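You operate a simulated robot arm through the tools that you are given. There is no shell and no other tool. Be economical: measure what you need, move in short steps, check, and stop when the job is done.

You run a simulated two-armed robot. Do the job below in one go: nothing can be reset, and whatever is moved stays where it is left.

## Task
Wipe up the spill on the worktop with the small towel and put it back.
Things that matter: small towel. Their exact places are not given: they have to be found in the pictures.

Only the result counts: the job must be done as asked and must still hold three seconds after the hand-in. Knocking over, shifting, dropping, spilling or breaking anything else fails it. Flat cloth is picked up by pressing the open fingertips on it (5 to 10 N) and closing them slowly along it; thin cloth reads only 2 to 8 mm in the jaws.

## Robot
Two 7-joint arms with two-finger parallel grippers on one trunk, on a base that drives. Base frame: it is fixed to the floor where the robot stands at the start and does not move with it; the origin is under the middle of the robot, x ahead of it, y to its left, z up. Readings come in m, rad, newtons and seconds.
The left shoulder is at the start at [0.07, 0.163, 1.217], the right one opposite. Payload 3.43 kg a hand.
The tool frame of a hand sits at the grasp point between the pads (the TCP): z along the fingers, y along the line on which they close. The tips reach 0.034 m beyond it. The gripper opens to 0.128 m. The fingers are 0.024 m wide and 0.012 m thick; the gripper's body (0.048 by 0.13 m) begins 0.096 m behind the TCP.
Orientation is told as [roll, pitch, yaw] about the base's x, y, z axes, in that order, counted from this pose: with the fingers straight down and closing along the base's y, the tool's x points along the base's -x, its y along +y and its z along -z.

## Interface
- The arms move only by the tool send_rows. It takes "left_moves", "right_moves" or both (then of equal length, played together; a hand with none holds still); each is a list of rows, each an object of numbers (a shift or turn left out is 0, a gripper value left out holds the last): "gripper": the gripper command, from -1 (fully open) to 1 (shut), values between in proportion; "dx", "dy", "dz": the shift along the tool's x, y, z in units of 40 mm (1.0 is 40 mm); "rx", "ry", "rz": the turn, a rotation vector about the tool's x, y, z in units of 4 degrees (1.0 is 4 degrees). In form: [{"gripper": .., "dx": .., "dy": .., "dz": .., "rx": .., "ry": .., "rz": ..}, ...]. A call has 1 to 10 rows; each row shifts and turns the commanded pose from where the row before left it, along the tool's axes as they then stand. A call with a number of a shift or a turn outside -1 to 1 is refused whole. Each row takes 0.2 s and may step no farther than 0.05 m and 0.15 rad from the row before; otherwise, or with a gripper value out of range, the whole call is refused. A pose out of reach is approached as far as the arm can. The call stops where the force on the tool passes 40 N (or 10 N more than at its start, if that is more) or the arm is blocked; 0.2 s more then pass. The fingers move at their own pace (about 0.153 m/s each) and stop on an object; they squeeze with about 31 N. The grip force told is the motor's: it shows also when the fingers shut on nothing. Time passes only in rows, and 0.2 s behind the last, so rows that do not move let the fingers close. The reply holds the time, the measured pose of the TCP, the force on the tool along the base axes, the opening and the grip force, in the units named above and with some noise.
- Cameras (640 x 400 px; columns grow to the right, rows downward): "scene" is now at [0.1261, 0.0171, 1.4245]; the picture's right is [0.21, -0.98, 0.00], its down [-0.73, -0.16, -0.67] and it looks along [0.65, 0.14, -0.74] (base axes); focal length 288 px, centre (320, 200). "left" rides on the left gripper at [0.076, 0.011, -0.16] in its tool frame; the picture's right is [-0.15, 0.99, 0.00], its down [-0.88, -0.13, -0.46] and it looks along [-0.45, -0.07, 0.89] (tool axes); focal length 234 px, centre (320, 200). "right" rides on the right gripper at [0.076, -0.011, -0.16] in its tool frame; the picture's right is [0.15, 0.99, 0.00], its down [-0.88, 0.13, -0.46] and it looks along [-0.45, 0.07, 0.89] (tool axes); focal length 234 px, centre (320, 200).
- get_image(camera): a new picture of that camera. No time passes.
- lift_body(by): slides the trunk up (or, below 0, down) by that many m; the arms and the scene camera ride with it, the base frame stays. It gives what a move gives, with no picture.
- steer(legs): drives the robot by 1 to 6 legs, each [ahead, left, turn to the left] in m, m and rad, along the robot's own axes; the way and the turn of a leg run together, so that a leg with both is an arc; at most 1.5 m and 3.142 rad a leg. The arms and the cameras ride along, it lands a little off, and it stops where it bumps. It gives what a move gives.
- aim_head(pan, tilt): turns the head with the scene camera to pan (to the left, within 1.501 rad either way) and tilt (down, from -0.506 to 1.204), counted from straight ahead of the robot. It gives what a move gives.
- point_at(camera, pixels): for up to 12 pixels [column, row] of the newest picture of that camera ("zoom" is the newest enlarged one), the place [x, y, z] in the base frame of the surface seen there, good to about 0.003 m. No time passes.
- zoom(camera, box): a new picture of the part [left, top, right, bottom] of that camera's present view, enlarged. No time passes.
- close_job(): hands the job in; it is judged then, once.

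Keep the steps short. Do not move on a guess: measure, check each grasp and each placing, and mend mistakes. In all there are 80 turns and 78 pictures (those below and enlarged ones count). Leave the grippers open and the arms clear of the work at the hand-in unless told otherwise, and finish with a single line.

The tools are called as a command line: name --argument value ..., lists and objects as JSON in quotes. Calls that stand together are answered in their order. send_rows: Moves the arms, as the interface text tells. Its arguments: {"type":"object","properties":{"left_moves":{"type":"array","items":{"type":"object","properties":{"gripper":{"type":"number"},"dx":{"type":"number"},"dy":{"type":"number"},"dz":{"type":"number"},"rx":{"type":"number"},"ry":{"type":"number"},"rz":{"type":"number"}}}},"right_moves":{"type":"array","items":{"type":"object","properties":{"gripper":{"type":"number"},"dx":{"type":"number"},"dy":{"type":"number"},"dz":{"type":"number"},"rx":{"type":"number"},"ry":{"type":"number"},"rz":{"type":"number"}}}}},"required":[]} The other tools are called the same way: lift_body (by) slides the trunk up or down; steer (legs) drives the base; aim_head (pan, tilt) turns the head that bears the scene camera; get_image (camera) takes a picture; point_at (camera, pixels) gives the place of the surface under pixels of a picture; zoom (camera, box) takes an enlarged picture of a part of a camera's view; close_job () hands the job in.

At the start:

```text
time_s: 0.0
left_ee_pos: [0.3055, 0.1932, 1.1895]
left_tool_rot: [-0.002, 0.002, 0.001]
left_force: [-0.4, 0.5, -0.7]
left_width: 0.1279
left_grasp_force: 0.1
right_ee_pos: [0.563, -0.05, 1.1234]
right_tool_rot: [0.0, 0.001, 0.001]
right_force: [-0.2, 0.3, 0.1]
right_width: 0.1282
right_grasp_force: 0.0
trunk travel left (down, up): [-0.697, 0.243]
robot x, y, heading: [-0.0025, -0.0016, 0.003]
head pan, tilt: [0.213, 0.84]
```

scene: 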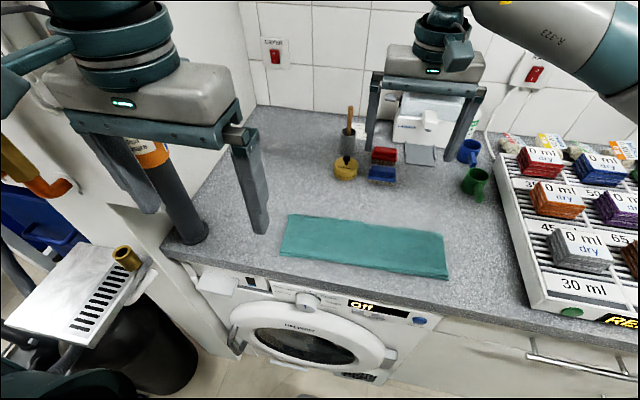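
right: 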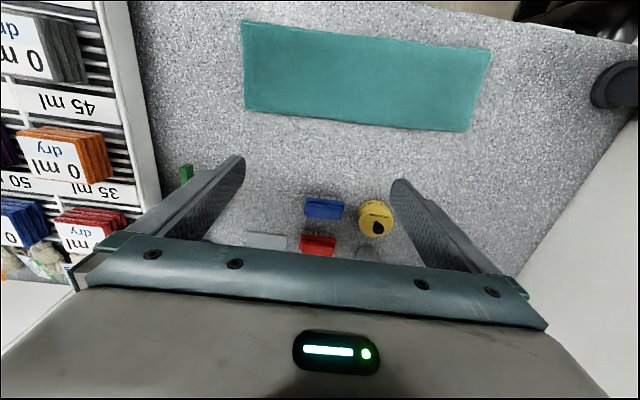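
left: 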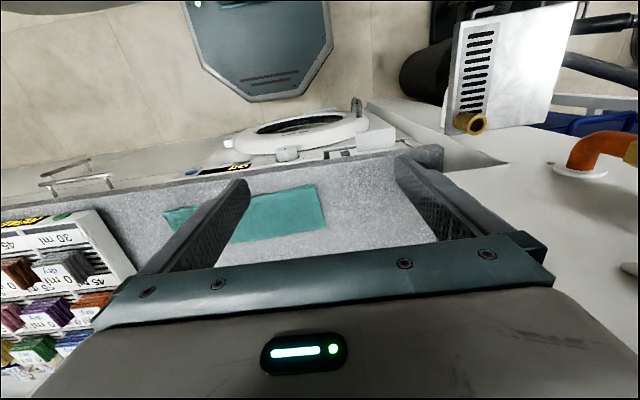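

I see a teal cloth on the counter at about (365,245), a rack of labelled items on the right, and no obvious spill yet. I will zoom into the scene picture to look for them.

zoom --camera "scene" --box '[460, 100, 640, 330]'

zoom --camera "scene" --box '[240, 80, 500, 300]'

```text
1.74 times, centred on (550, 215) of scene
```

zoom: 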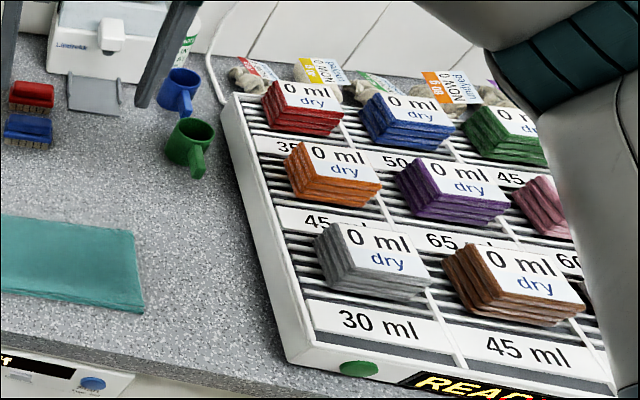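

```text
1.82 times, centred on (370, 190) of scene
```

zoom: 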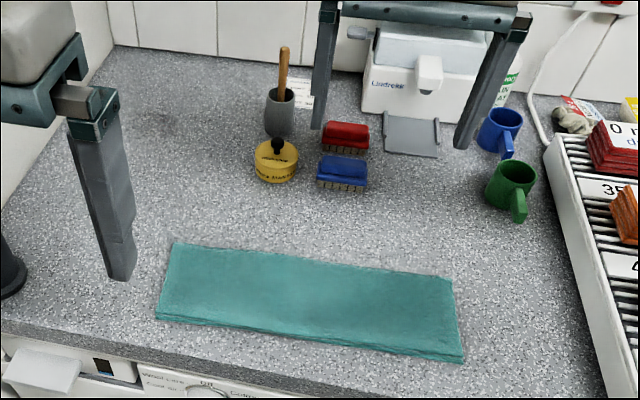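

A rack of folded cloths with ml labels and a "READ.." display. I'll turn the head right to see the rest of the worktop and the spill.

aim_head --pan -0.5 --tilt 0.8

get_image --camera "scene"

```text
time_s: 1.1
left_ee_pos: [0.3041, 0.1922, 1.1892]
left_tool_rot: [-0.001, 0.003, 0.0]
left_force: [0.6, 0.1, -0.2]
left_width: 0.128
left_grasp_force: 0.0
right_ee_pos: [0.5641, -0.0498, 1.1237]
right_tool_rot: [-0.001, 0.001, 0.001]
right_force: [0.2, 0.0, -0.1]
right_width: 0.1278
right_grasp_force: 0.1
trunk travel left (down, up): [-0.697, 0.243]
robot x, y, heading: [-0.0004, 0.0015, -0.0]
head pan, tilt: [-0.499, 0.799]
```

```text
72 pictures are left
```

scene: 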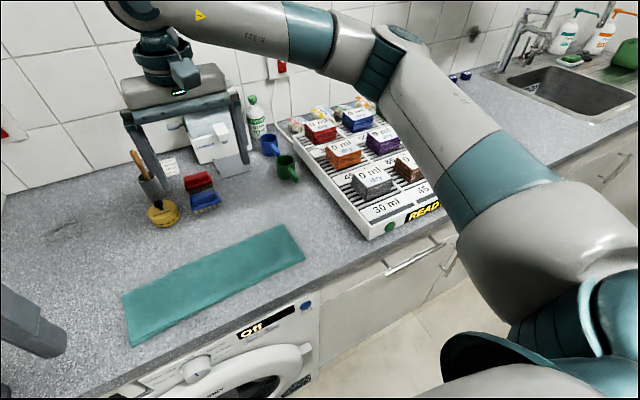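

There is a sink to the right, and the right arm hides part of the worktop. I see a faint mark at about (65,228). I'll zoom in there and turn the head further right.

zoom --camera "scene" --box '[0, 170, 200, 295]'

zoom --camera "scene" --box '[440, 20, 640, 145]'

zoom --camera "scene" --box '[260, 80, 460, 240]'

aim_head --pan -1.1 --tilt 0.7

get_image --camera "scene"

```text
3.20 times, centred on (100, 232) of scene
```

zoom: 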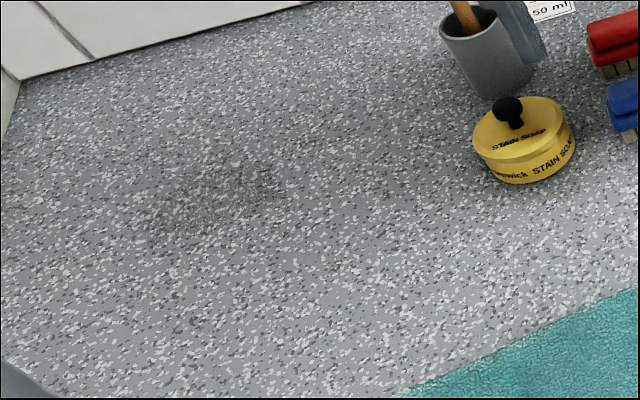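

```text
3.20 times, centred on (540, 82) of scene
```

zoom: 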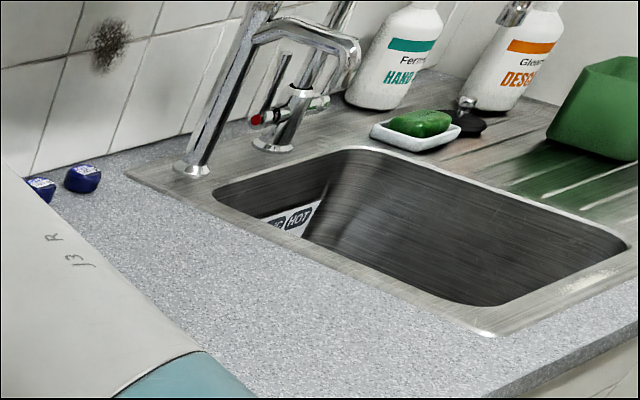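

```text
2.50 times, centred on (360, 160) of scene
```

zoom: 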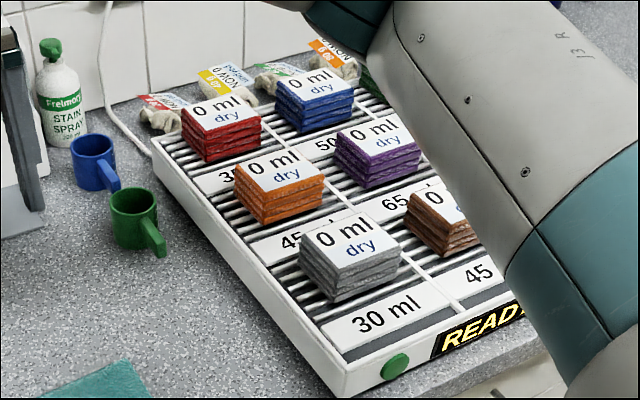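

```text
time_s: 2.1
left_ee_pos: [0.305, 0.1936, 1.1904]
left_tool_rot: [-0.002, 0.001, -0.001]
left_force: [-0.4, 0.8, -0.7]
left_width: 0.1279
left_grasp_force: 0.1
right_ee_pos: [0.5625, -0.0512, 1.1246]
right_tool_rot: [0.001, 0.0, 0.0]
right_force: [-0.7, -0.5, -0.4]
right_width: 0.1281
right_grasp_force: 0.0
trunk travel left (down, up): [-0.697, 0.243]
robot x, y, heading: [-0.005, 0.0004, -0.002]
head pan, tilt: [-1.1, 0.7]
```

```text
68 pictures are left
```

scene: 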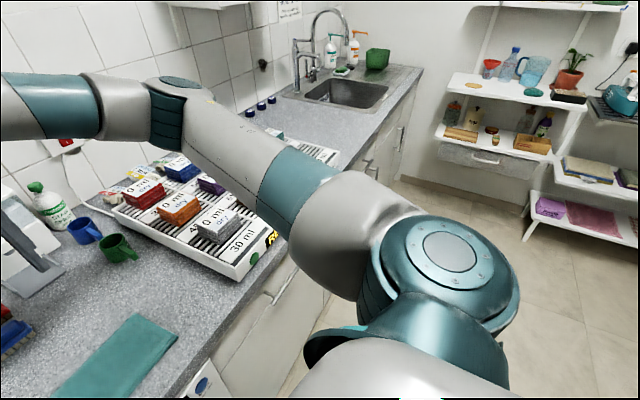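

There is a faint dark wet patch left of the yellow soap tin; it is probably the spill. Next I look left, over the rest of the room, for any other towel.

aim_head --pan 0.5 --tilt 0.75

get_image --camera "scene"

zoom --camera "scene" --box '[340, 100, 540, 225]'

aim_head --pan 1.1 --tilt 0.7

get_image --camera "scene"

```text
time_s: 3.7
left_ee_pos: [0.3042, 0.1923, 1.1898]
left_tool_rot: [-0.003, 0.001, 0.001]
left_force: [0.3, -1.5, 0.2]
left_width: 0.1279
left_grasp_force: 0.1
right_ee_pos: [0.5619, -0.0515, 1.1244]
right_tool_rot: [0.001, 0.0, 0.001]
right_force: [-0.5, 0.1, -0.1]
right_width: 0.1276
right_grasp_force: 0.1
trunk travel left (down, up): [-0.697, 0.243]
robot x, y, heading: [-0.0016, 0.0006, -0.003]
head pan, tilt: [0.499, 0.75]
```

```text
67 pictures are left
```

scene: 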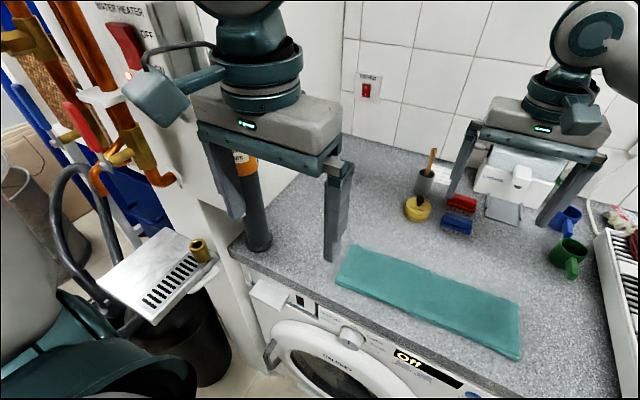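

```text
3.20 times, centred on (440, 162) of scene
```

zoom: 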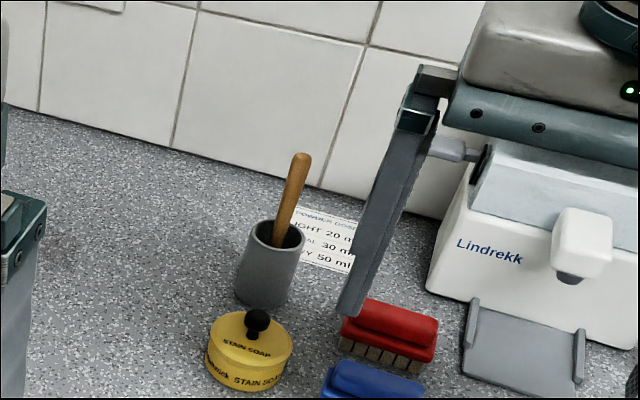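

```text
time_s: 4.7
left_ee_pos: [0.3047, 0.1933, 1.1898]
left_tool_rot: [-0.001, 0.003, 0.0]
left_force: [0.1, 0.2, 0.4]
left_width: 0.1282
left_grasp_force: 0.1
right_ee_pos: [0.5631, -0.0502, 1.124]
right_tool_rot: [0.0, 0.001, 0.001]
right_force: [0.4, -0.8, 0.6]
right_width: 0.1281
right_grasp_force: 0.0
trunk travel left (down, up): [-0.697, 0.243]
robot x, y, heading: [-0.0029, -0.0018, 0.001]
head pan, tilt: [1.1, 0.7]
```

```text
65 pictures are left
```

scene: 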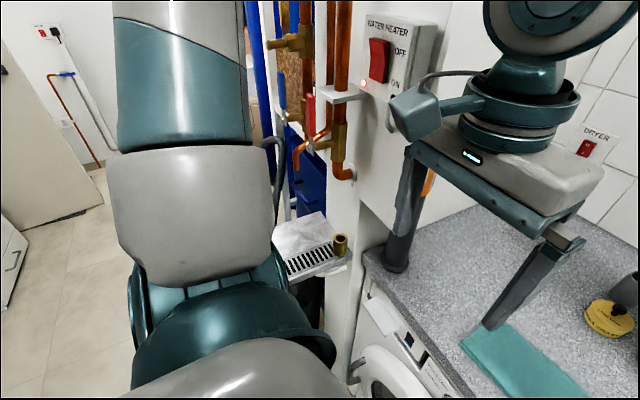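

The teal folded cloth is the only towel. I return to the view where the wet patch was visible and measure the patch and the towel.

aim_head --pan -0.3 --tilt 0.8

get_image --camera "scene"

zoom --camera "scene" --box '[60, 130, 300, 280]'

```text
time_s: 6.3
left_ee_pos: [0.3054, 0.193, 1.1899]
left_tool_rot: [-0.002, 0.003, 0.0]
left_force: [-0.7, -0.3, -0.6]
left_width: 0.1281
left_grasp_force: 0.0
right_ee_pos: [0.5627, -0.0496, 1.124]
right_tool_rot: [-0.002, -0.001, -0.001]
right_force: [0.7, -0.2, 0.2]
right_width: 0.1281
right_grasp_force: 0.0
trunk travel left (down, up): [-0.697, 0.243]
robot x, y, heading: [0.0031, 0.0039, 0.004]
head pan, tilt: [-0.3, 0.799]
```

```text
64 pictures are left
```

scene: 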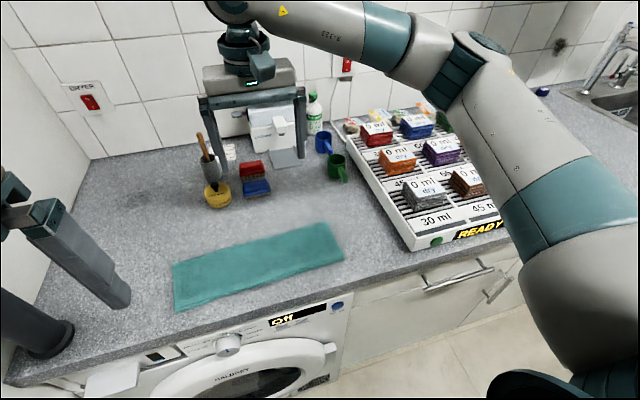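

```text
2.67 times, centred on (180, 205) of scene
```

zoom: 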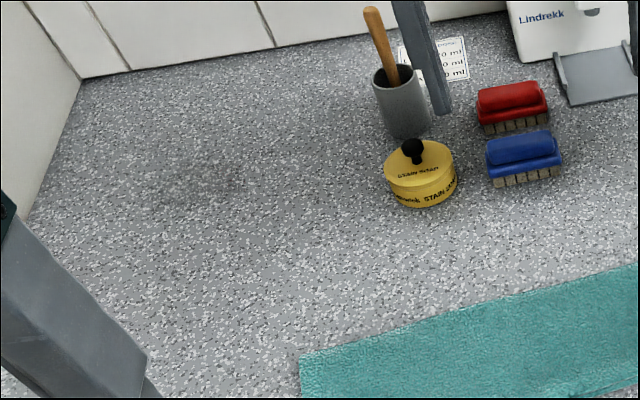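

The patch shows faintly at zoom (205,190). I measure its outline in the zoom and the towel's corners in the scene picture.

point_at --camera "zoom" --pixels '[[205, 190], [150, 205], [260, 175], [205, 160], [205, 220], [423, 190], [390, 190], [400, 120], [80, 80]]'

point_at --camera "scene" --pixels '[[175, 264], [177, 308], [342, 262], [327, 226], [250, 265], [150, 331], [340, 288], [178, 300], [243, 186], [338, 182]]'

zoom --camera "scene" --box '[160, 210, 360, 335]'

```text
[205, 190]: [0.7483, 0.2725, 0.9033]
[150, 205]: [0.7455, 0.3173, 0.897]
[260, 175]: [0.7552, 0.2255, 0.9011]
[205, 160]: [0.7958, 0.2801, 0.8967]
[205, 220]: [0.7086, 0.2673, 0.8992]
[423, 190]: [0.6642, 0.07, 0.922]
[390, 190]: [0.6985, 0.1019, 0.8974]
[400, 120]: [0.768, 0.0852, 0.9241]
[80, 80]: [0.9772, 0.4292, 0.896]
```

```text
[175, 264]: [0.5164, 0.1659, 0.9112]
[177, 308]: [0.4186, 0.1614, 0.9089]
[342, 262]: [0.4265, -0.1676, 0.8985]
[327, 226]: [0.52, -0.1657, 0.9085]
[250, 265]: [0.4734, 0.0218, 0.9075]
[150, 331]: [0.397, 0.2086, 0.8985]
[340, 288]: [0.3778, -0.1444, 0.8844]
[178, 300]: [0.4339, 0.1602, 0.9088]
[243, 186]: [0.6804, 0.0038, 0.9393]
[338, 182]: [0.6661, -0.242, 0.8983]
```

```text
3.20 times, centred on (260, 272) of scene
```

zoom: 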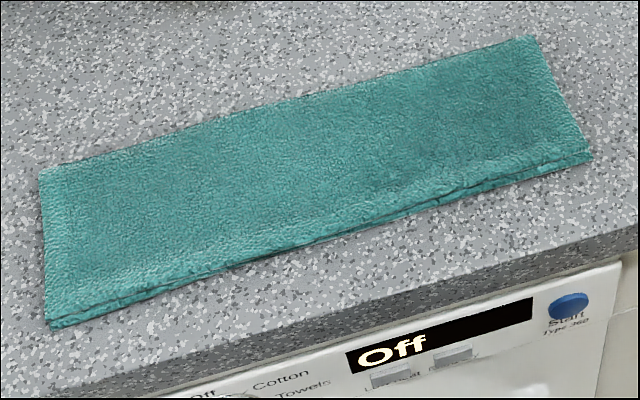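

The counter reads z ≈ 0.898, the towel spans x 0.417–0.518 and y −0.166–0.163, and the patch is near (0.75, 0.27). Before moving the left hand I check the dark cylinder at about (30,320) and the wall.

point_at --camera "scene" --pixels '[[20, 320], [60, 335], [45, 352], [5, 345], [10, 300], [60, 180], [60, 280], [100, 160]]'

get_image --camera "left"

```text
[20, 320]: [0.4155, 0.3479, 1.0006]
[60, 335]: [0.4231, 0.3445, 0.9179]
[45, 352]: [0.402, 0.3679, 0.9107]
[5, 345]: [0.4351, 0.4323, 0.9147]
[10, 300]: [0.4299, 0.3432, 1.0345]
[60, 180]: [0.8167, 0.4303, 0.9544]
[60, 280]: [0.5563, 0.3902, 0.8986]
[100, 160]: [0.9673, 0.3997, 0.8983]
```

```text
61 pictures are left
```

left: 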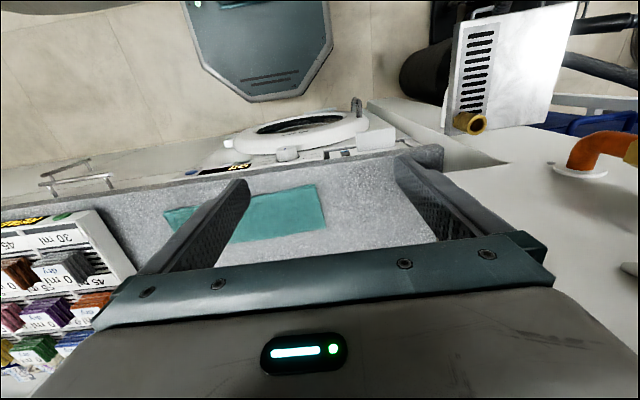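

The dark cylinder stands at about (0.42, 0.35) and the side wall is at about y 0.43. I move the left hand straight ahead to x ≈ 0.63 with y kept at 0.19, then take its picture of the patch.

send_rows --left_moves '[{"dx": -1}, {"dx": -1}, {"dx": -1}, {"dx": -1}, {"dx": -1}, {"dx": -1}, {"dx": -1}, {"dx": -1}]'

get_image --camera "left"

```text
time_s: 7.7
left_ee_pos: [0.4067, 0.2, 1.196]
left_tool_rot: [0.014, 0.013, -0.081]
left_force: [22.5, 13.1, -6.5]
left_width: 0.1279
left_grasp_force: 0.1
right_ee_pos: [0.4426, -0.0505, 1.1041]
right_tool_rot: [-0.082, -0.128, 0.067]
right_force: [1.0, 2.3, -1.1]
right_width: 0.128
right_grasp_force: 0.0
trunk travel left (down, up): [-0.697, 0.243]
robot x, y, heading: [-0.02, -0.0198, -0.028]
head pan, tilt: [-0.3, 0.799]
stopped in row 6 (right hand): the arm was blocked; the commanded pose is now the measured one
```

```text
60 pictures are left
```

left: 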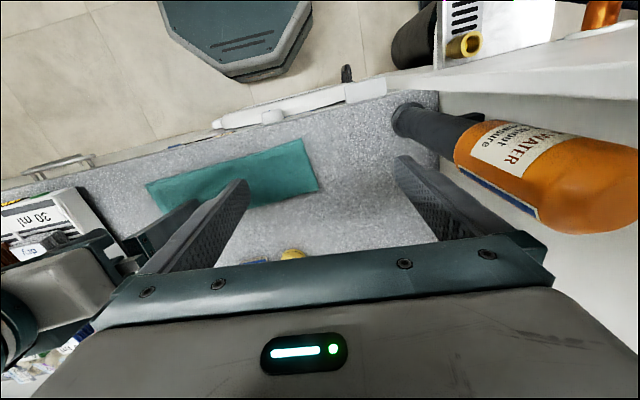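

The arms were blocked: the right hand got pushed back to x 0.44, and the base shifted a little. I look at the scene before moving again.

get_image --camera "scene"

aim_head --pan 0.3 --tilt 0.5

get_image --camera "scene"

```text
59 pictures are left
```

scene: 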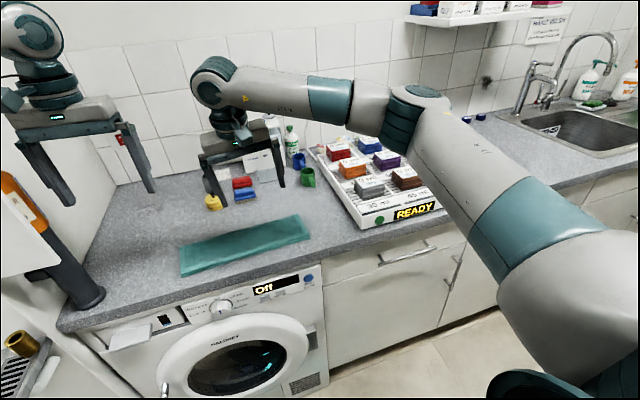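

```text
time_s: 8.7
left_ee_pos: [0.4281, 0.1754, 1.1888]
left_tool_rot: [0.026, 0.027, -0.096]
left_force: [0.1, 1.3, 0.1]
left_width: 0.1279
left_grasp_force: 0.2
right_ee_pos: [0.462, -0.0698, 1.082]
right_tool_rot: [-0.077, -0.117, 0.063]
right_force: [1.1, 0.3, -0.8]
right_width: 0.1283
right_grasp_force: 0.1
trunk travel left (down, up): [-0.697, 0.243]
robot x, y, heading: [-0.0121, -0.0273, -0.041]
head pan, tilt: [0.3, 0.499]
```

```text
58 pictures are left
```

scene: 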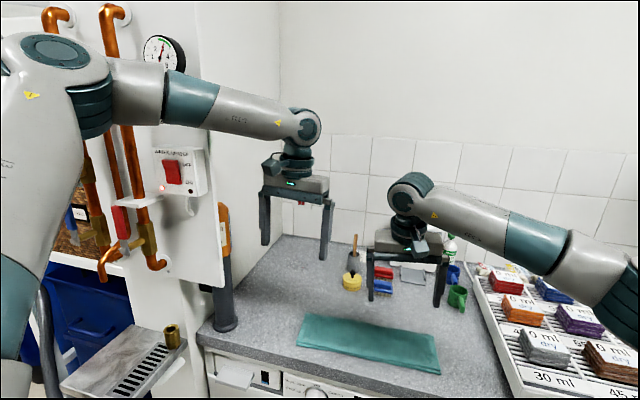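

I check what the left arm touched: I look left with the head and measure some places to see whether the camera still agrees.

point_at --camera "scene" --pixels '[[300, 345], [312, 315], [440, 373], [434, 337], [180, 170], [140, 100], [230, 110], [310, 120], [50, 60], [225, 240], [222, 325], [405, 195]]'

aim_head --pan 1.1 --tilt 0.3

get_image --camera "scene"

```text
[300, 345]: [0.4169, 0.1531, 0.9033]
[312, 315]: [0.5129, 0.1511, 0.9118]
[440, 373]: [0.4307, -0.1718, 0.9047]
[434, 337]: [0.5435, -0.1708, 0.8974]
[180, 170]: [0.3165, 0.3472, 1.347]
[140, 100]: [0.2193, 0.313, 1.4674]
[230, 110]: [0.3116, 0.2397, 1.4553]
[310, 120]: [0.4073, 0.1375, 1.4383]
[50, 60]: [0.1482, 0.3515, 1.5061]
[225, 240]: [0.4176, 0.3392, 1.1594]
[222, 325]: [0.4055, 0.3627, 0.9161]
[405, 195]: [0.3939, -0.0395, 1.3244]
```

```text
time_s: 9.8
left_ee_pos: [0.4275, 0.1752, 1.189]
left_tool_rot: [0.026, 0.026, -0.097]
left_force: [0.7, -1.2, 0.2]
left_width: 0.1282
left_grasp_force: 0.1
right_ee_pos: [0.4616, -0.0687, 1.0817]
right_tool_rot: [-0.078, -0.119, 0.063]
right_force: [-0.4, 0.4, 0.1]
right_width: 0.1279
right_grasp_force: 0.0
trunk travel left (down, up): [-0.697, 0.243]
robot x, y, heading: [-0.0145, -0.0244, -0.041]
head pan, tilt: [1.1, 0.3]
```

```text
57 pictures are left
```

scene: 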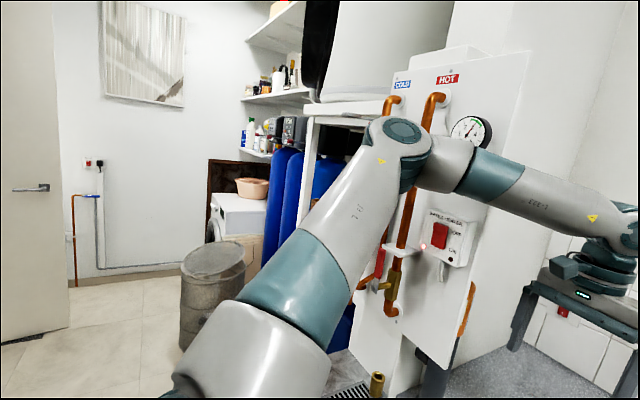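

The left elbow is close to the copper pipes and the panel at y ≈ 0.35–0.4, and that must be what blocked it. I pull the left hand back to where it was free and work with the right arm instead. In the same call I level the right tool.

send_rows --left_moves '[{"dx": 1}, {"dx": 1}, {"dx": 1}, {}]' --right_moves '[{"rx": -0.6, "ry": 0.9, "rz": 0.45}, {"rx": -0.5, "ry": 0.8, "rz": 0.45}, {"dz": -0.8}, {"dz": -0.8}]'

aim_head --pan 0.1 --tilt 0.8

get_image --camera "scene"

```text
time_s: 10.1
left_ee_pos: [0.4033, 0.1882, 1.1411]
left_tool_rot: [0.042, 0.167, -0.127]
left_force: [0.0, -0.1, 0.1]
left_width: 0.1281
left_grasp_force: 0.1
right_ee_pos: [0.4461, -0.0004, 1.0076]
right_tool_rot: [-0.061, -0.099, 0.221]
right_force: [3.0, -1.1, 1.9]
right_width: 0.128
right_grasp_force: 0.1
trunk travel left (down, up): [-0.697, 0.243]
robot x, y, heading: [-0.0297, -0.0338, -0.028]
head pan, tilt: [1.1, 0.3]
stopped in row 1 (left hand): the arm was blocked; the commanded pose is now the measured one
```

```text
time_s: 11.4
left_ee_pos: [0.4176, 0.1648, 1.1371]
left_tool_rot: [0.041, 0.174, -0.166]
left_force: [0.1, 1.3, 0.8]
left_width: 0.1278
left_grasp_force: 0.0
right_ee_pos: [0.4508, -0.0251, 1.0033]
right_tool_rot: [-0.067, -0.097, 0.177]
right_force: [-0.9, 1.3, -0.1]
right_width: 0.1278
right_grasp_force: 0.0
trunk travel left (down, up): [-0.697, 0.243]
robot x, y, heading: [-0.0186, -0.0417, -0.069]
head pan, tilt: [0.099, 0.799]
```

```text
56 pictures are left
```

scene: 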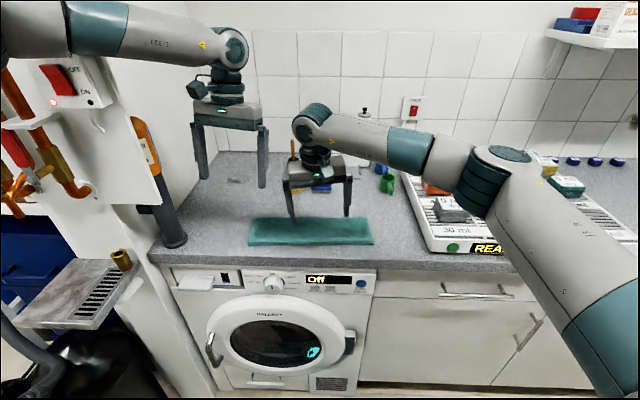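

The view looks farther away than it should from the robot's reported place. I measure the right fingertip and the towel to compare them with the reported hand pose.

point_at --camera "scene" --pixels '[[293, 214], [346, 212], [197, 172], [263, 184], [250, 243], [373, 241], [252, 221], [367, 221], [235, 45], [310, 120], [175, 240], [386, 185]]'

get_image --camera "right"

get_image --camera "left"

```text
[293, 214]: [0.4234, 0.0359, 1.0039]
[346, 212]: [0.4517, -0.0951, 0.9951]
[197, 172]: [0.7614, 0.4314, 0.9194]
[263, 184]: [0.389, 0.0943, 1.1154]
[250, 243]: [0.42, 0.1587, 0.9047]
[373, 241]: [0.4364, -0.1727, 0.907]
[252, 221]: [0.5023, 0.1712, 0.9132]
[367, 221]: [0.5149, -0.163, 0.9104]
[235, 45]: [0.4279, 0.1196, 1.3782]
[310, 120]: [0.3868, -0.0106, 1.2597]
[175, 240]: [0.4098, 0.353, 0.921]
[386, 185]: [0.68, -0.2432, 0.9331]
```

```text
55 pictures are left
```

right: 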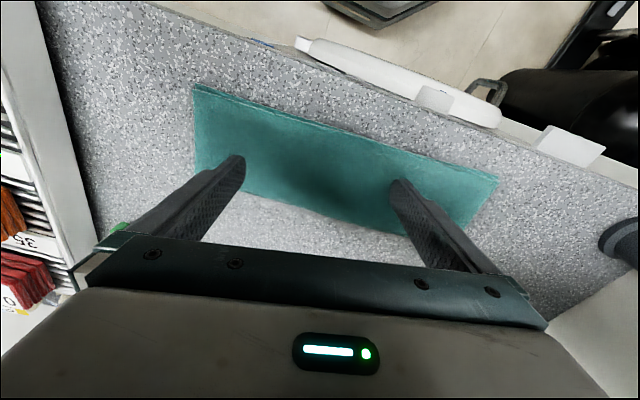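

```text
54 pictures are left
```

left: 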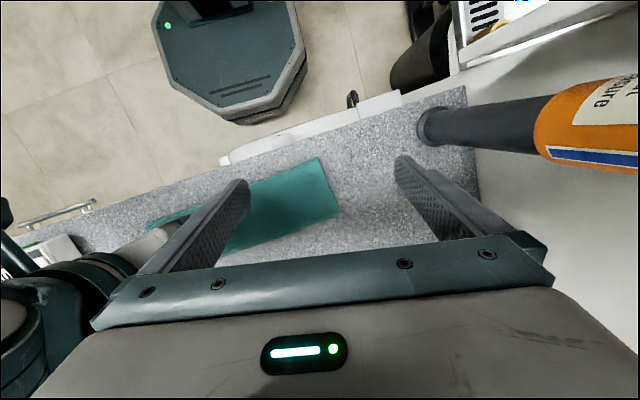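

My sums from these points put the camera about 0.27 m farther back and tilted up by about 0.2 rad, so the robot seems to lean backwards. I look at the left arm to see what it is jammed against.

aim_head --pan 0.9 --tilt 0.4

get_image --camera "scene"

aim_head --pan 1.1 --tilt 1.1

get_image --camera "scene"

```text
time_s: 12.5
left_ee_pos: [0.417, 0.1641, 1.1381]
left_tool_rot: [0.039, 0.169, -0.17]
left_force: [-0.3, 0.0, -0.7]
left_width: 0.1279
left_grasp_force: 0.2
right_ee_pos: [0.4505, -0.0293, 1.0042]
right_tool_rot: [-0.07, -0.098, 0.175]
right_force: [0.4, -0.2, -0.5]
right_width: 0.128
right_grasp_force: 0.1
trunk travel left (down, up): [-0.697, 0.243]
robot x, y, heading: [-0.0184, -0.0432, -0.069]
head pan, tilt: [0.901, 0.4]
```

```text
53 pictures are left
```

scene: 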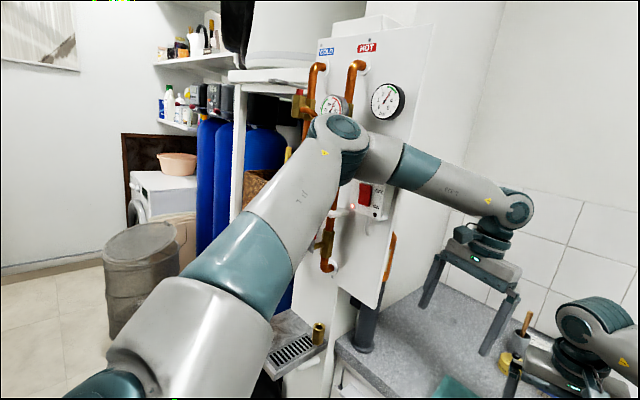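

```text
time_s: 13.6
left_ee_pos: [0.4175, 0.165, 1.138]
left_tool_rot: [0.038, 0.171, -0.168]
left_force: [0.0, 0.3, -0.7]
left_width: 0.1279
left_grasp_force: 0.1
right_ee_pos: [0.4494, -0.0279, 1.0046]
right_tool_rot: [-0.068, -0.098, 0.174]
right_force: [-0.3, -0.8, -0.1]
right_width: 0.1278
right_grasp_force: 0.0
trunk travel left (down, up): [-0.697, 0.243]
robot x, y, heading: [-0.0178, -0.0453, -0.068]
head pan, tilt: [1.1, 1.1]
```

```text
52 pictures are left
```

scene: 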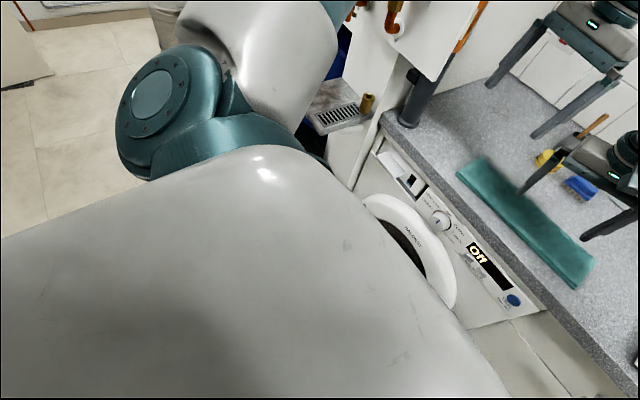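

The left elbow is right up against the copper pipes. Before freeing it I lift the right hand well above the counter, so that nothing is struck if the body settles back.

send_rows --right_moves '[{"dz": -0.5}, {"dz": -0.7}, {"dz": -0.7}]'

```text
time_s: 13.9
left_ee_pos: [0.4101, 0.1752, 1.1534]
left_tool_rot: [0.007, 0.279, -0.218]
left_force: [4.7, 6.6, -4.6]
left_width: 0.128
left_grasp_force: 0.1
right_ee_pos: [0.4172, 0.0421, 0.9408]
right_tool_rot: [0.013, -0.073, 0.322]
right_force: [1.5, 0.9, 9.8]
right_width: 0.1269
right_grasp_force: 0.0
trunk travel left (down, up): [-0.697, 0.243]
robot x, y, heading: [-0.0257, -0.0534, -0.088]
head pan, tilt: [1.1, 1.1]
stopped in row 1 (left hand): the arm was blocked; the commanded pose is now the measured one
```

The right hand went down instead of up and now touches the towel (TCP z 0.941). I don't move yet; I look at both arms first.

aim_head --pan 0.2 --tilt 0.6

get_image --camera "scene"

aim_head --pan -1.0 --tilt 0.6

get_image --camera "scene"

```text
time_s: 15.1
left_ee_pos: [0.4115, 0.173, 1.1534]
left_tool_rot: [0.01, 0.276, -0.222]
left_force: [0.0, 0.0, 0.5]
left_width: 0.128
left_grasp_force: 0.0
right_ee_pos: [0.42, 0.0395, 0.9402]
right_tool_rot: [0.011, -0.076, 0.314]
right_force: [-2.2, 0.9, 15.0]
right_width: 0.128
right_grasp_force: 0.0
trunk travel left (down, up): [-0.697, 0.243]
robot x, y, heading: [-0.0168, -0.052, -0.094]
head pan, tilt: [0.201, 0.6]
```

```text
51 pictures are left
```

scene: 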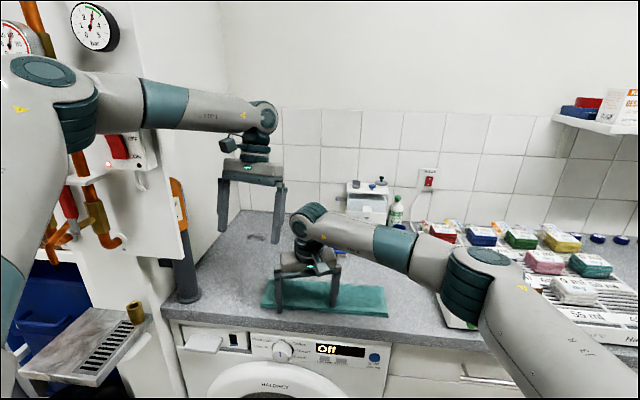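

```text
time_s: 16.5
left_ee_pos: [0.4117, 0.1734, 1.1529]
left_tool_rot: [0.008, 0.277, -0.224]
left_force: [-0.1, 0.2, -0.4]
left_width: 0.1282
left_grasp_force: 0.1
right_ee_pos: [0.4199, 0.0392, 0.94]
right_tool_rot: [0.011, -0.077, 0.312]
right_force: [-1.0, 1.2, 17.0]
right_width: 0.1274
right_grasp_force: 0.0
trunk travel left (down, up): [-0.697, 0.243]
robot x, y, heading: [-0.0198, -0.0558, -0.096]
head pan, tilt: [-1.0, 0.6]
```

```text
50 pictures are left
```

scene: 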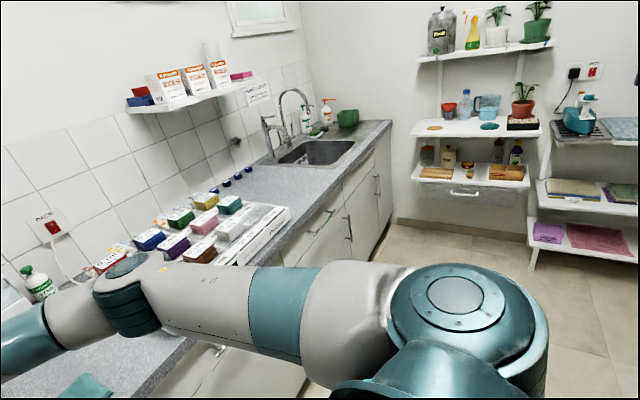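

The camera data and this picture agree: the left elbow pushed forward against the pipe panel and tipped the body back. The right fingertips press on the towel at 17 N. I raise the trunk a little first to take the right hand off, then back the base away from the panel.

lift_body --by 0.05

```text
time_s: 16.9
left_ee_pos: [0.4231, 0.1732, 1.1965]
left_tool_rot: [-0.033, 0.34, -0.321]
left_force: [7.3, 15.0, 11.0]
left_width: 0.1208
left_grasp_force: 0.1
right_ee_pos: [0.3972, 0.1114, 0.9466]
right_tool_rot: [0.17, -0.12, 0.403]
right_force: [54.9, 17.2, 244.8]
right_width: 0.1109
right_grasp_force: 0.0
trunk travel left (down, up): [-0.701, 0.239]
robot x, y, heading: [-0.0207, -0.076, -0.141]
head pan, tilt: [-1.0, 0.6]
stopped: the arm was blocked; the commanded pose is now the measured one
```

The right hand briefly pressed very hard (245 N). I let it settle and look again before the next step.

aim_head --pan 0.3 --tilt 0.6

get_image --camera "scene"

get_image --camera "right"

get_image --camera "left"

```text
time_s: 18.3
left_ee_pos: [0.4867, 0.1056, 1.162]
left_tool_rot: [-0.03, 0.375, -0.367]
left_force: [11.6, 17.3, -15.8]
left_width: 0.1162
left_grasp_force: 0.1
right_ee_pos: [0.4314, 0.0586, 0.9367]
right_tool_rot: [0.25, -0.04, 0.35]
right_force: [-56.8, -20.9, 261.9]
right_width: 0.0059
right_grasp_force: 0.0
trunk travel left (down, up): [-0.701, 0.239]
robot x, y, heading: [-0.0298, -0.1015, -0.194]
head pan, tilt: [0.3, 0.6]
```

```text
49 pictures are left
```

scene: 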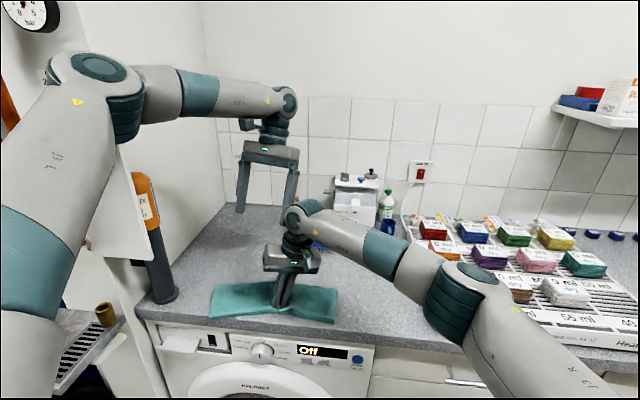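

```text
48 pictures are left
```

right: 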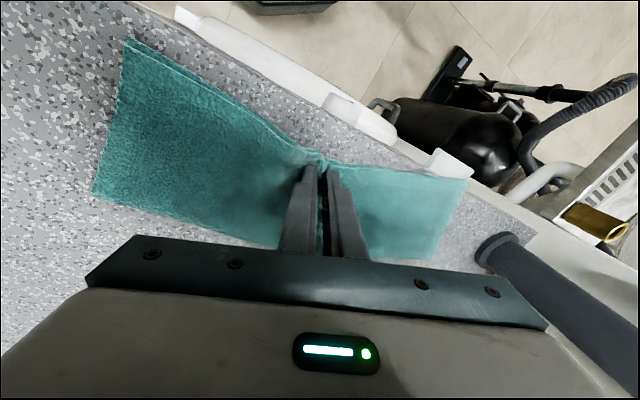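

```text
47 pictures are left
```

left: 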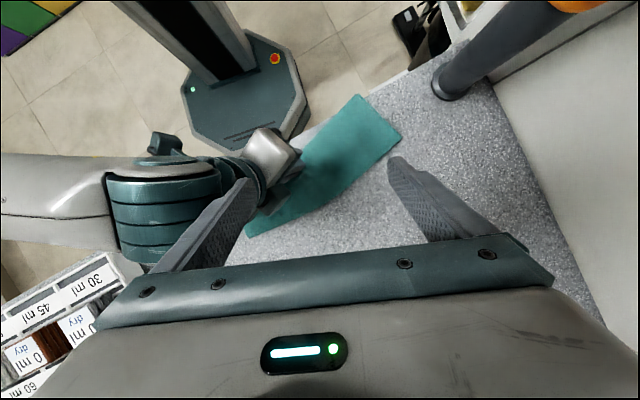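

The right gripper is squeezed shut on the towel and carries about 260 N, so it seems to be holding up the tipped body. The left elbow is now clear of the pipes. I raise the trunk a bit to take that load off the hand.

lift_body --by 0.04

```text
time_s: 18.6
left_ee_pos: [0.5296, 0.1073, 1.1808]
left_tool_rot: [-0.057, 0.471, -0.455]
left_force: [-9.9, 45.7, 11.9]
left_width: 0.1084
left_grasp_force: 0.0
right_ee_pos: [0.4147, 0.1168, 0.941]
right_tool_rot: [0.439, 0.005, 0.445]
right_force: [-44.6, -37.8, 243.9]
right_width: 0.0297
right_grasp_force: 0.1
trunk travel left (down, up): [-0.705, 0.235]
robot x, y, heading: [-0.0333, -0.1124, -0.238]
head pan, tilt: [0.3, 0.6]
stopped: the arm was blocked; the commanded pose is now the measured one
```

The two hands now push on each other: the left finger lies against the right wrist with 46 N. I raise the left hand away from it in one short row, with the right going up slightly.

send_rows --left_moves '[{"dz": -0.8, "dy": 0.3}]' --right_moves '[{"dz": -0.5}]'

get_image --camera "scene"

```text
time_s: 19.0
left_ee_pos: [0.6957, 0.048, 1.1079]
left_tool_rot: [-0.098, 0.535, -0.437]
left_force: [5.3, -2.4, -5.0]
left_width: 0.1281
left_grasp_force: 0.0
left hand out of reach, approached as far as the arm can: row 1
right_ee_pos: [0.4709, 0.0967, 0.9317]
right_tool_rot: [0.954, 0.231, 0.562]
right_force: [-65.8, -45.2, 151.8]
right_width: 0.0032
right_grasp_force: 0.1
trunk travel left (down, up): [-0.705, 0.235]
robot x, y, heading: [-0.044, -0.1365, -0.266]
head pan, tilt: [0.3, 0.6]
stopped in row 1 (left hand): the arm was blocked; the commanded pose is now the measured one
```

```text
46 pictures are left
```

scene: 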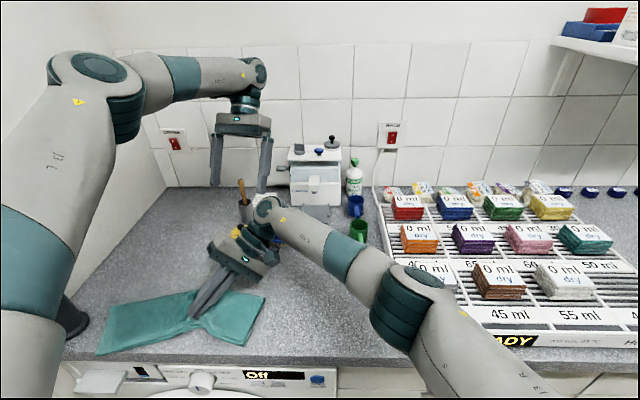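

The body seems to be settling upright again. I let it settle and look at the state, especially at the tin and pot near the right wrist.

aim_head --pan 0.3 --tilt 0.8

get_image --camera "scene"

get_image --camera "left"

```text
time_s: 19.7
left_ee_pos: [0.6502, 0.0468, 1.1032]
left_tool_rot: [-0.085, 0.535, -0.483]
left_force: [15.0, 10.3, -3.9]
left_width: 0.1191
left_grasp_force: 0.0
right_ee_pos: [0.4733, 0.1039, 0.9339]
right_tool_rot: [0.726, 0.139, 0.47]
right_force: [-30.2, -29.2, 204.1]
right_width: 0.0029
right_grasp_force: 0.0
trunk travel left (down, up): [-0.705, 0.235]
robot x, y, heading: [-0.0381, -0.1246, -0.255]
head pan, tilt: [0.3, 0.799]
```

```text
45 pictures are left
```

scene: 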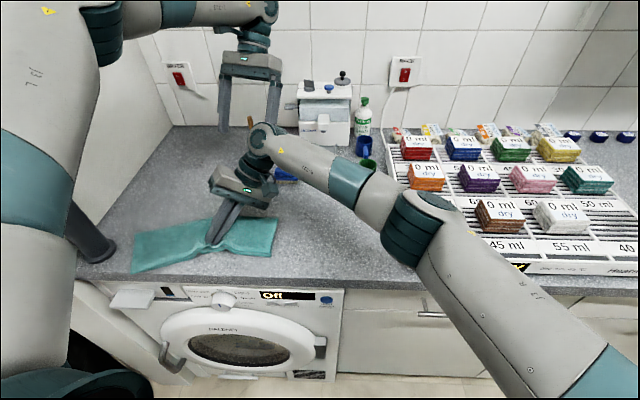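

```text
44 pictures are left
```

left: 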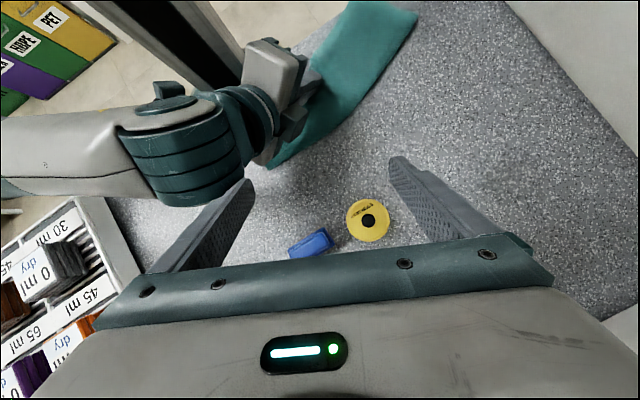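

The tin, brushes and pot are all still standing. The left finger touches the right wrist again, so I lift only the left hand up and to its left.

send_rows --left_moves '[{"dz": -0.5, "dy": 0.5}, {"dz": -0.5, "dy": 0.5}]'

get_image --camera "scene"

```text
time_s: 20.1
left_ee_pos: [0.6514, 0.0632, 1.1048]
left_tool_rot: [-0.092, 0.536, -0.483]
left_force: [1.0, 1.5, -0.3]
left_width: 0.128
left_grasp_force: 0.2
left hand out of reach, approached as far as the arm can: row 1, 2
right_ee_pos: [0.4734, 0.1149, 0.9409]
right_tool_rot: [0.692, 0.105, 0.495]
right_force: [-45.6, -43.8, 127.5]
right_width: 0.0225
right_grasp_force: 0.0
trunk travel left (down, up): [-0.705, 0.235]
robot x, y, heading: [-0.0414, -0.1274, -0.259]
head pan, tilt: [0.3, 0.799]
stopped in row 2 (left hand): the force on the tool passed its limit (the readings are from after the stop); the commanded pose is now the measured one
```

```text
43 pictures are left
```

scene: 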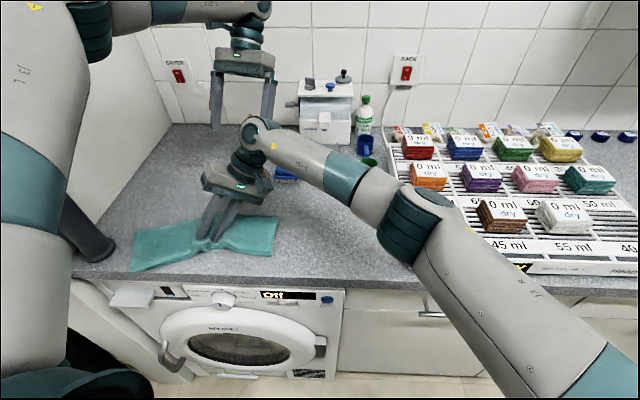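

The left hand is free now (1 N). Next I pull the right hand back along its fingers, in short steps.

send_rows --right_moves '[{"dz": -0.4}, {"dz": -0.4}]'

```text
time_s: 20.8
left_ee_pos: [0.6557, 0.0717, 1.1028]
left_tool_rot: [-0.099, 0.535, -0.484]
left_force: [0.0, -0.6, -0.6]
left_width: 0.1278
left_grasp_force: 0.0
right_ee_pos: [0.4936, 0.1038, 0.9552]
right_tool_rot: [0.681, 0.104, 0.483]
right_force: [-2.8, 18.2, 65.7]
right_width: 0.068
right_grasp_force: 0.1
trunk travel left (down, up): [-0.705, 0.235]
robot x, y, heading: [-0.0383, -0.124, -0.253]
head pan, tilt: [0.3, 0.799]
```

Good: it follows now, and the load has dropped to 66 N. I continue withdrawing.

send_rows --right_moves '[{"dz": -0.4}, {"dz": -0.4}, {"dz": -0.4}]'

get_image --camera "scene"

```text
time_s: 21.6
left_ee_pos: [0.662, 0.0701, 1.0967]
left_tool_rot: [-0.102, 0.541, -0.489]
left_force: [-0.3, 0.5, -0.9]
left_width: 0.1281
left_grasp_force: 0.0
right_ee_pos: [0.52, 0.0706, 0.9784]
right_tool_rot: [0.658, 0.121, 0.472]
right_force: [0.6, 0.4, -0.3]
right_width: 0.1277
right_grasp_force: 0.1
trunk travel left (down, up): [-0.705, 0.235]
robot x, y, heading: [-0.0365, -0.1265, -0.261]
head pan, tilt: [0.3, 0.799]
```

```text
42 pictures are left
```

scene: 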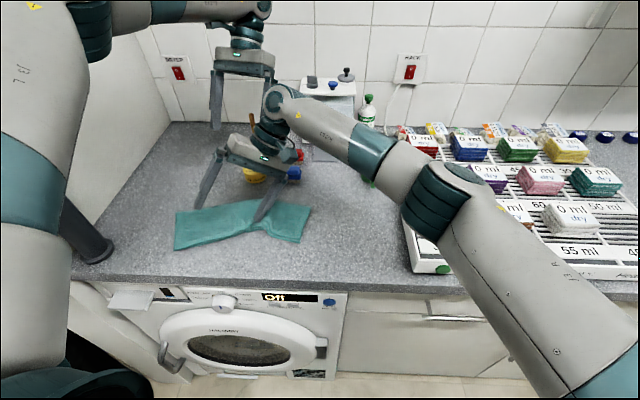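

All forces are near zero and both hands are free. I raise the right hand straight up by about 0.13 m, away from the towel and brushes.

send_rows --right_moves '[{"dx": 0.12, "dy": 0.5, "dz": -0.65}, {"dx": 0.12, "dy": 0.5, "dz": -0.65}, {"dx": 0.12, "dy": 0.5, "dz": -0.65}, {"dx": 0.12, "dy": 0.5, "dz": -0.65}]'

get_image --camera "scene"

```text
time_s: 21.9
left_ee_pos: [0.6622, 0.0689, 1.106]
left_tool_rot: [-0.111, 0.531, -0.491]
left_force: [4.9, 0.1, 3.0]
left_width: 0.1273
left_grasp_force: 0.1
right_ee_pos: [0.5145, 0.0709, 0.9942]
right_tool_rot: [0.655, 0.132, 0.478]
right_force: [-5.2, 0.2, -3.9]
right_width: 0.1282
right_grasp_force: 0.2
trunk travel left (down, up): [-0.705, 0.235]
robot x, y, heading: [-0.0382, -0.1262, -0.261]
head pan, tilt: [0.3, 0.799]
stopped in row 1 (left hand): the force on the tool passed its limit (the readings are from after the stop); the commanded pose is now the measured one
```

```text
41 pictures are left
```

scene: 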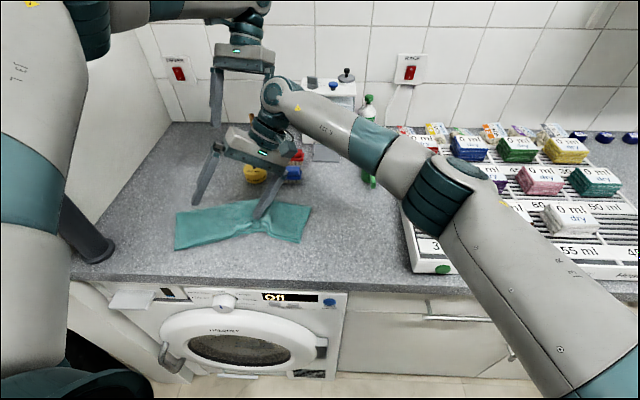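

The left finger lies right above the right wrist and blocks it. I shift the left hand about 0.1 m to the left (+y) first.

send_rows --left_moves '[{"dx": 0.3, "dy": 0.7, "dz": 0.15}, {"dx": 0.3, "dy": 0.7, "dz": 0.15}, {"dx": 0.4, "dy": 0.7, "dz": 0.15}, {"dx": 0.4, "dy": 0.7, "dz": 0.15}]'

get_image --camera "scene"

```text
time_s: 22.9
left_ee_pos: [0.6301, 0.1837, 1.1071]
left_tool_rot: [-0.105, 0.532, -0.487]
left_force: [0.2, -0.3, -0.4]
left_width: 0.1281
left_grasp_force: 0.1
left hand out of reach, approached as far as the arm can: row 1, 2, 3, 4
right_ee_pos: [0.5167, 0.0653, 0.9951]
right_tool_rot: [0.658, 0.131, 0.474]
right_force: [0.3, -0.2, 0.5]
right_width: 0.1282
right_grasp_force: 0.0
trunk travel left (down, up): [-0.705, 0.235]
robot x, y, heading: [-0.0382, -0.1279, -0.263]
head pan, tilt: [0.3, 0.799]
```

```text
40 pictures are left
```

scene: 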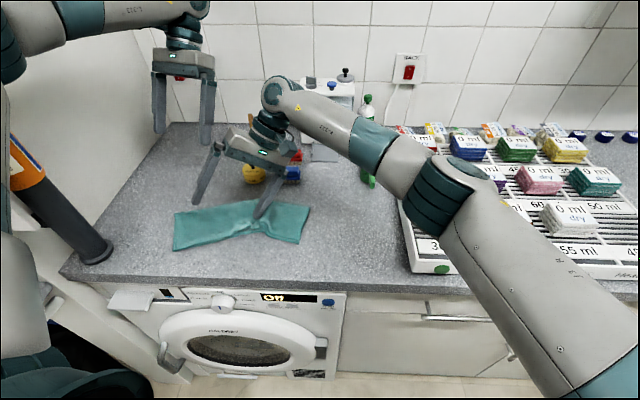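

Clear now. I raise the right hand and draw it back to the right.

send_rows --right_moves '[{"dx": 0.12, "dy": 0.5, "dz": -0.65}, {"dx": 0.12, "dy": 0.5, "dz": -0.65}, {"dx": 0.12, "dy": 0.5, "dz": -0.65}, {"dz": -0.9}, {"dz": -0.9}, {"dz": -0.9}]'

get_image --camera "scene"

```text
time_s: 24.3
left_ee_pos: [0.6296, 0.1832, 1.1067]
left_tool_rot: [-0.105, 0.533, -0.488]
left_force: [0.1, -0.4, -0.3]
left_width: 0.1281
left_grasp_force: 0.0
right_ee_pos: [0.5561, 0.017, 1.1816]
right_tool_rot: [0.66, 0.133, 0.476]
right_force: [-0.2, 0.5, -0.7]
right_width: 0.1281
right_grasp_force: 0.0
trunk travel left (down, up): [-0.705, 0.235]
robot x, y, heading: [-0.0407, -0.1253, -0.26]
head pan, tilt: [0.3, 0.799]
```

```text
39 pictures are left
```

scene: 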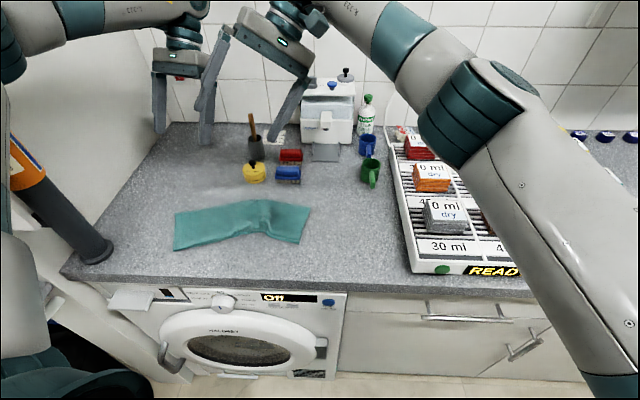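

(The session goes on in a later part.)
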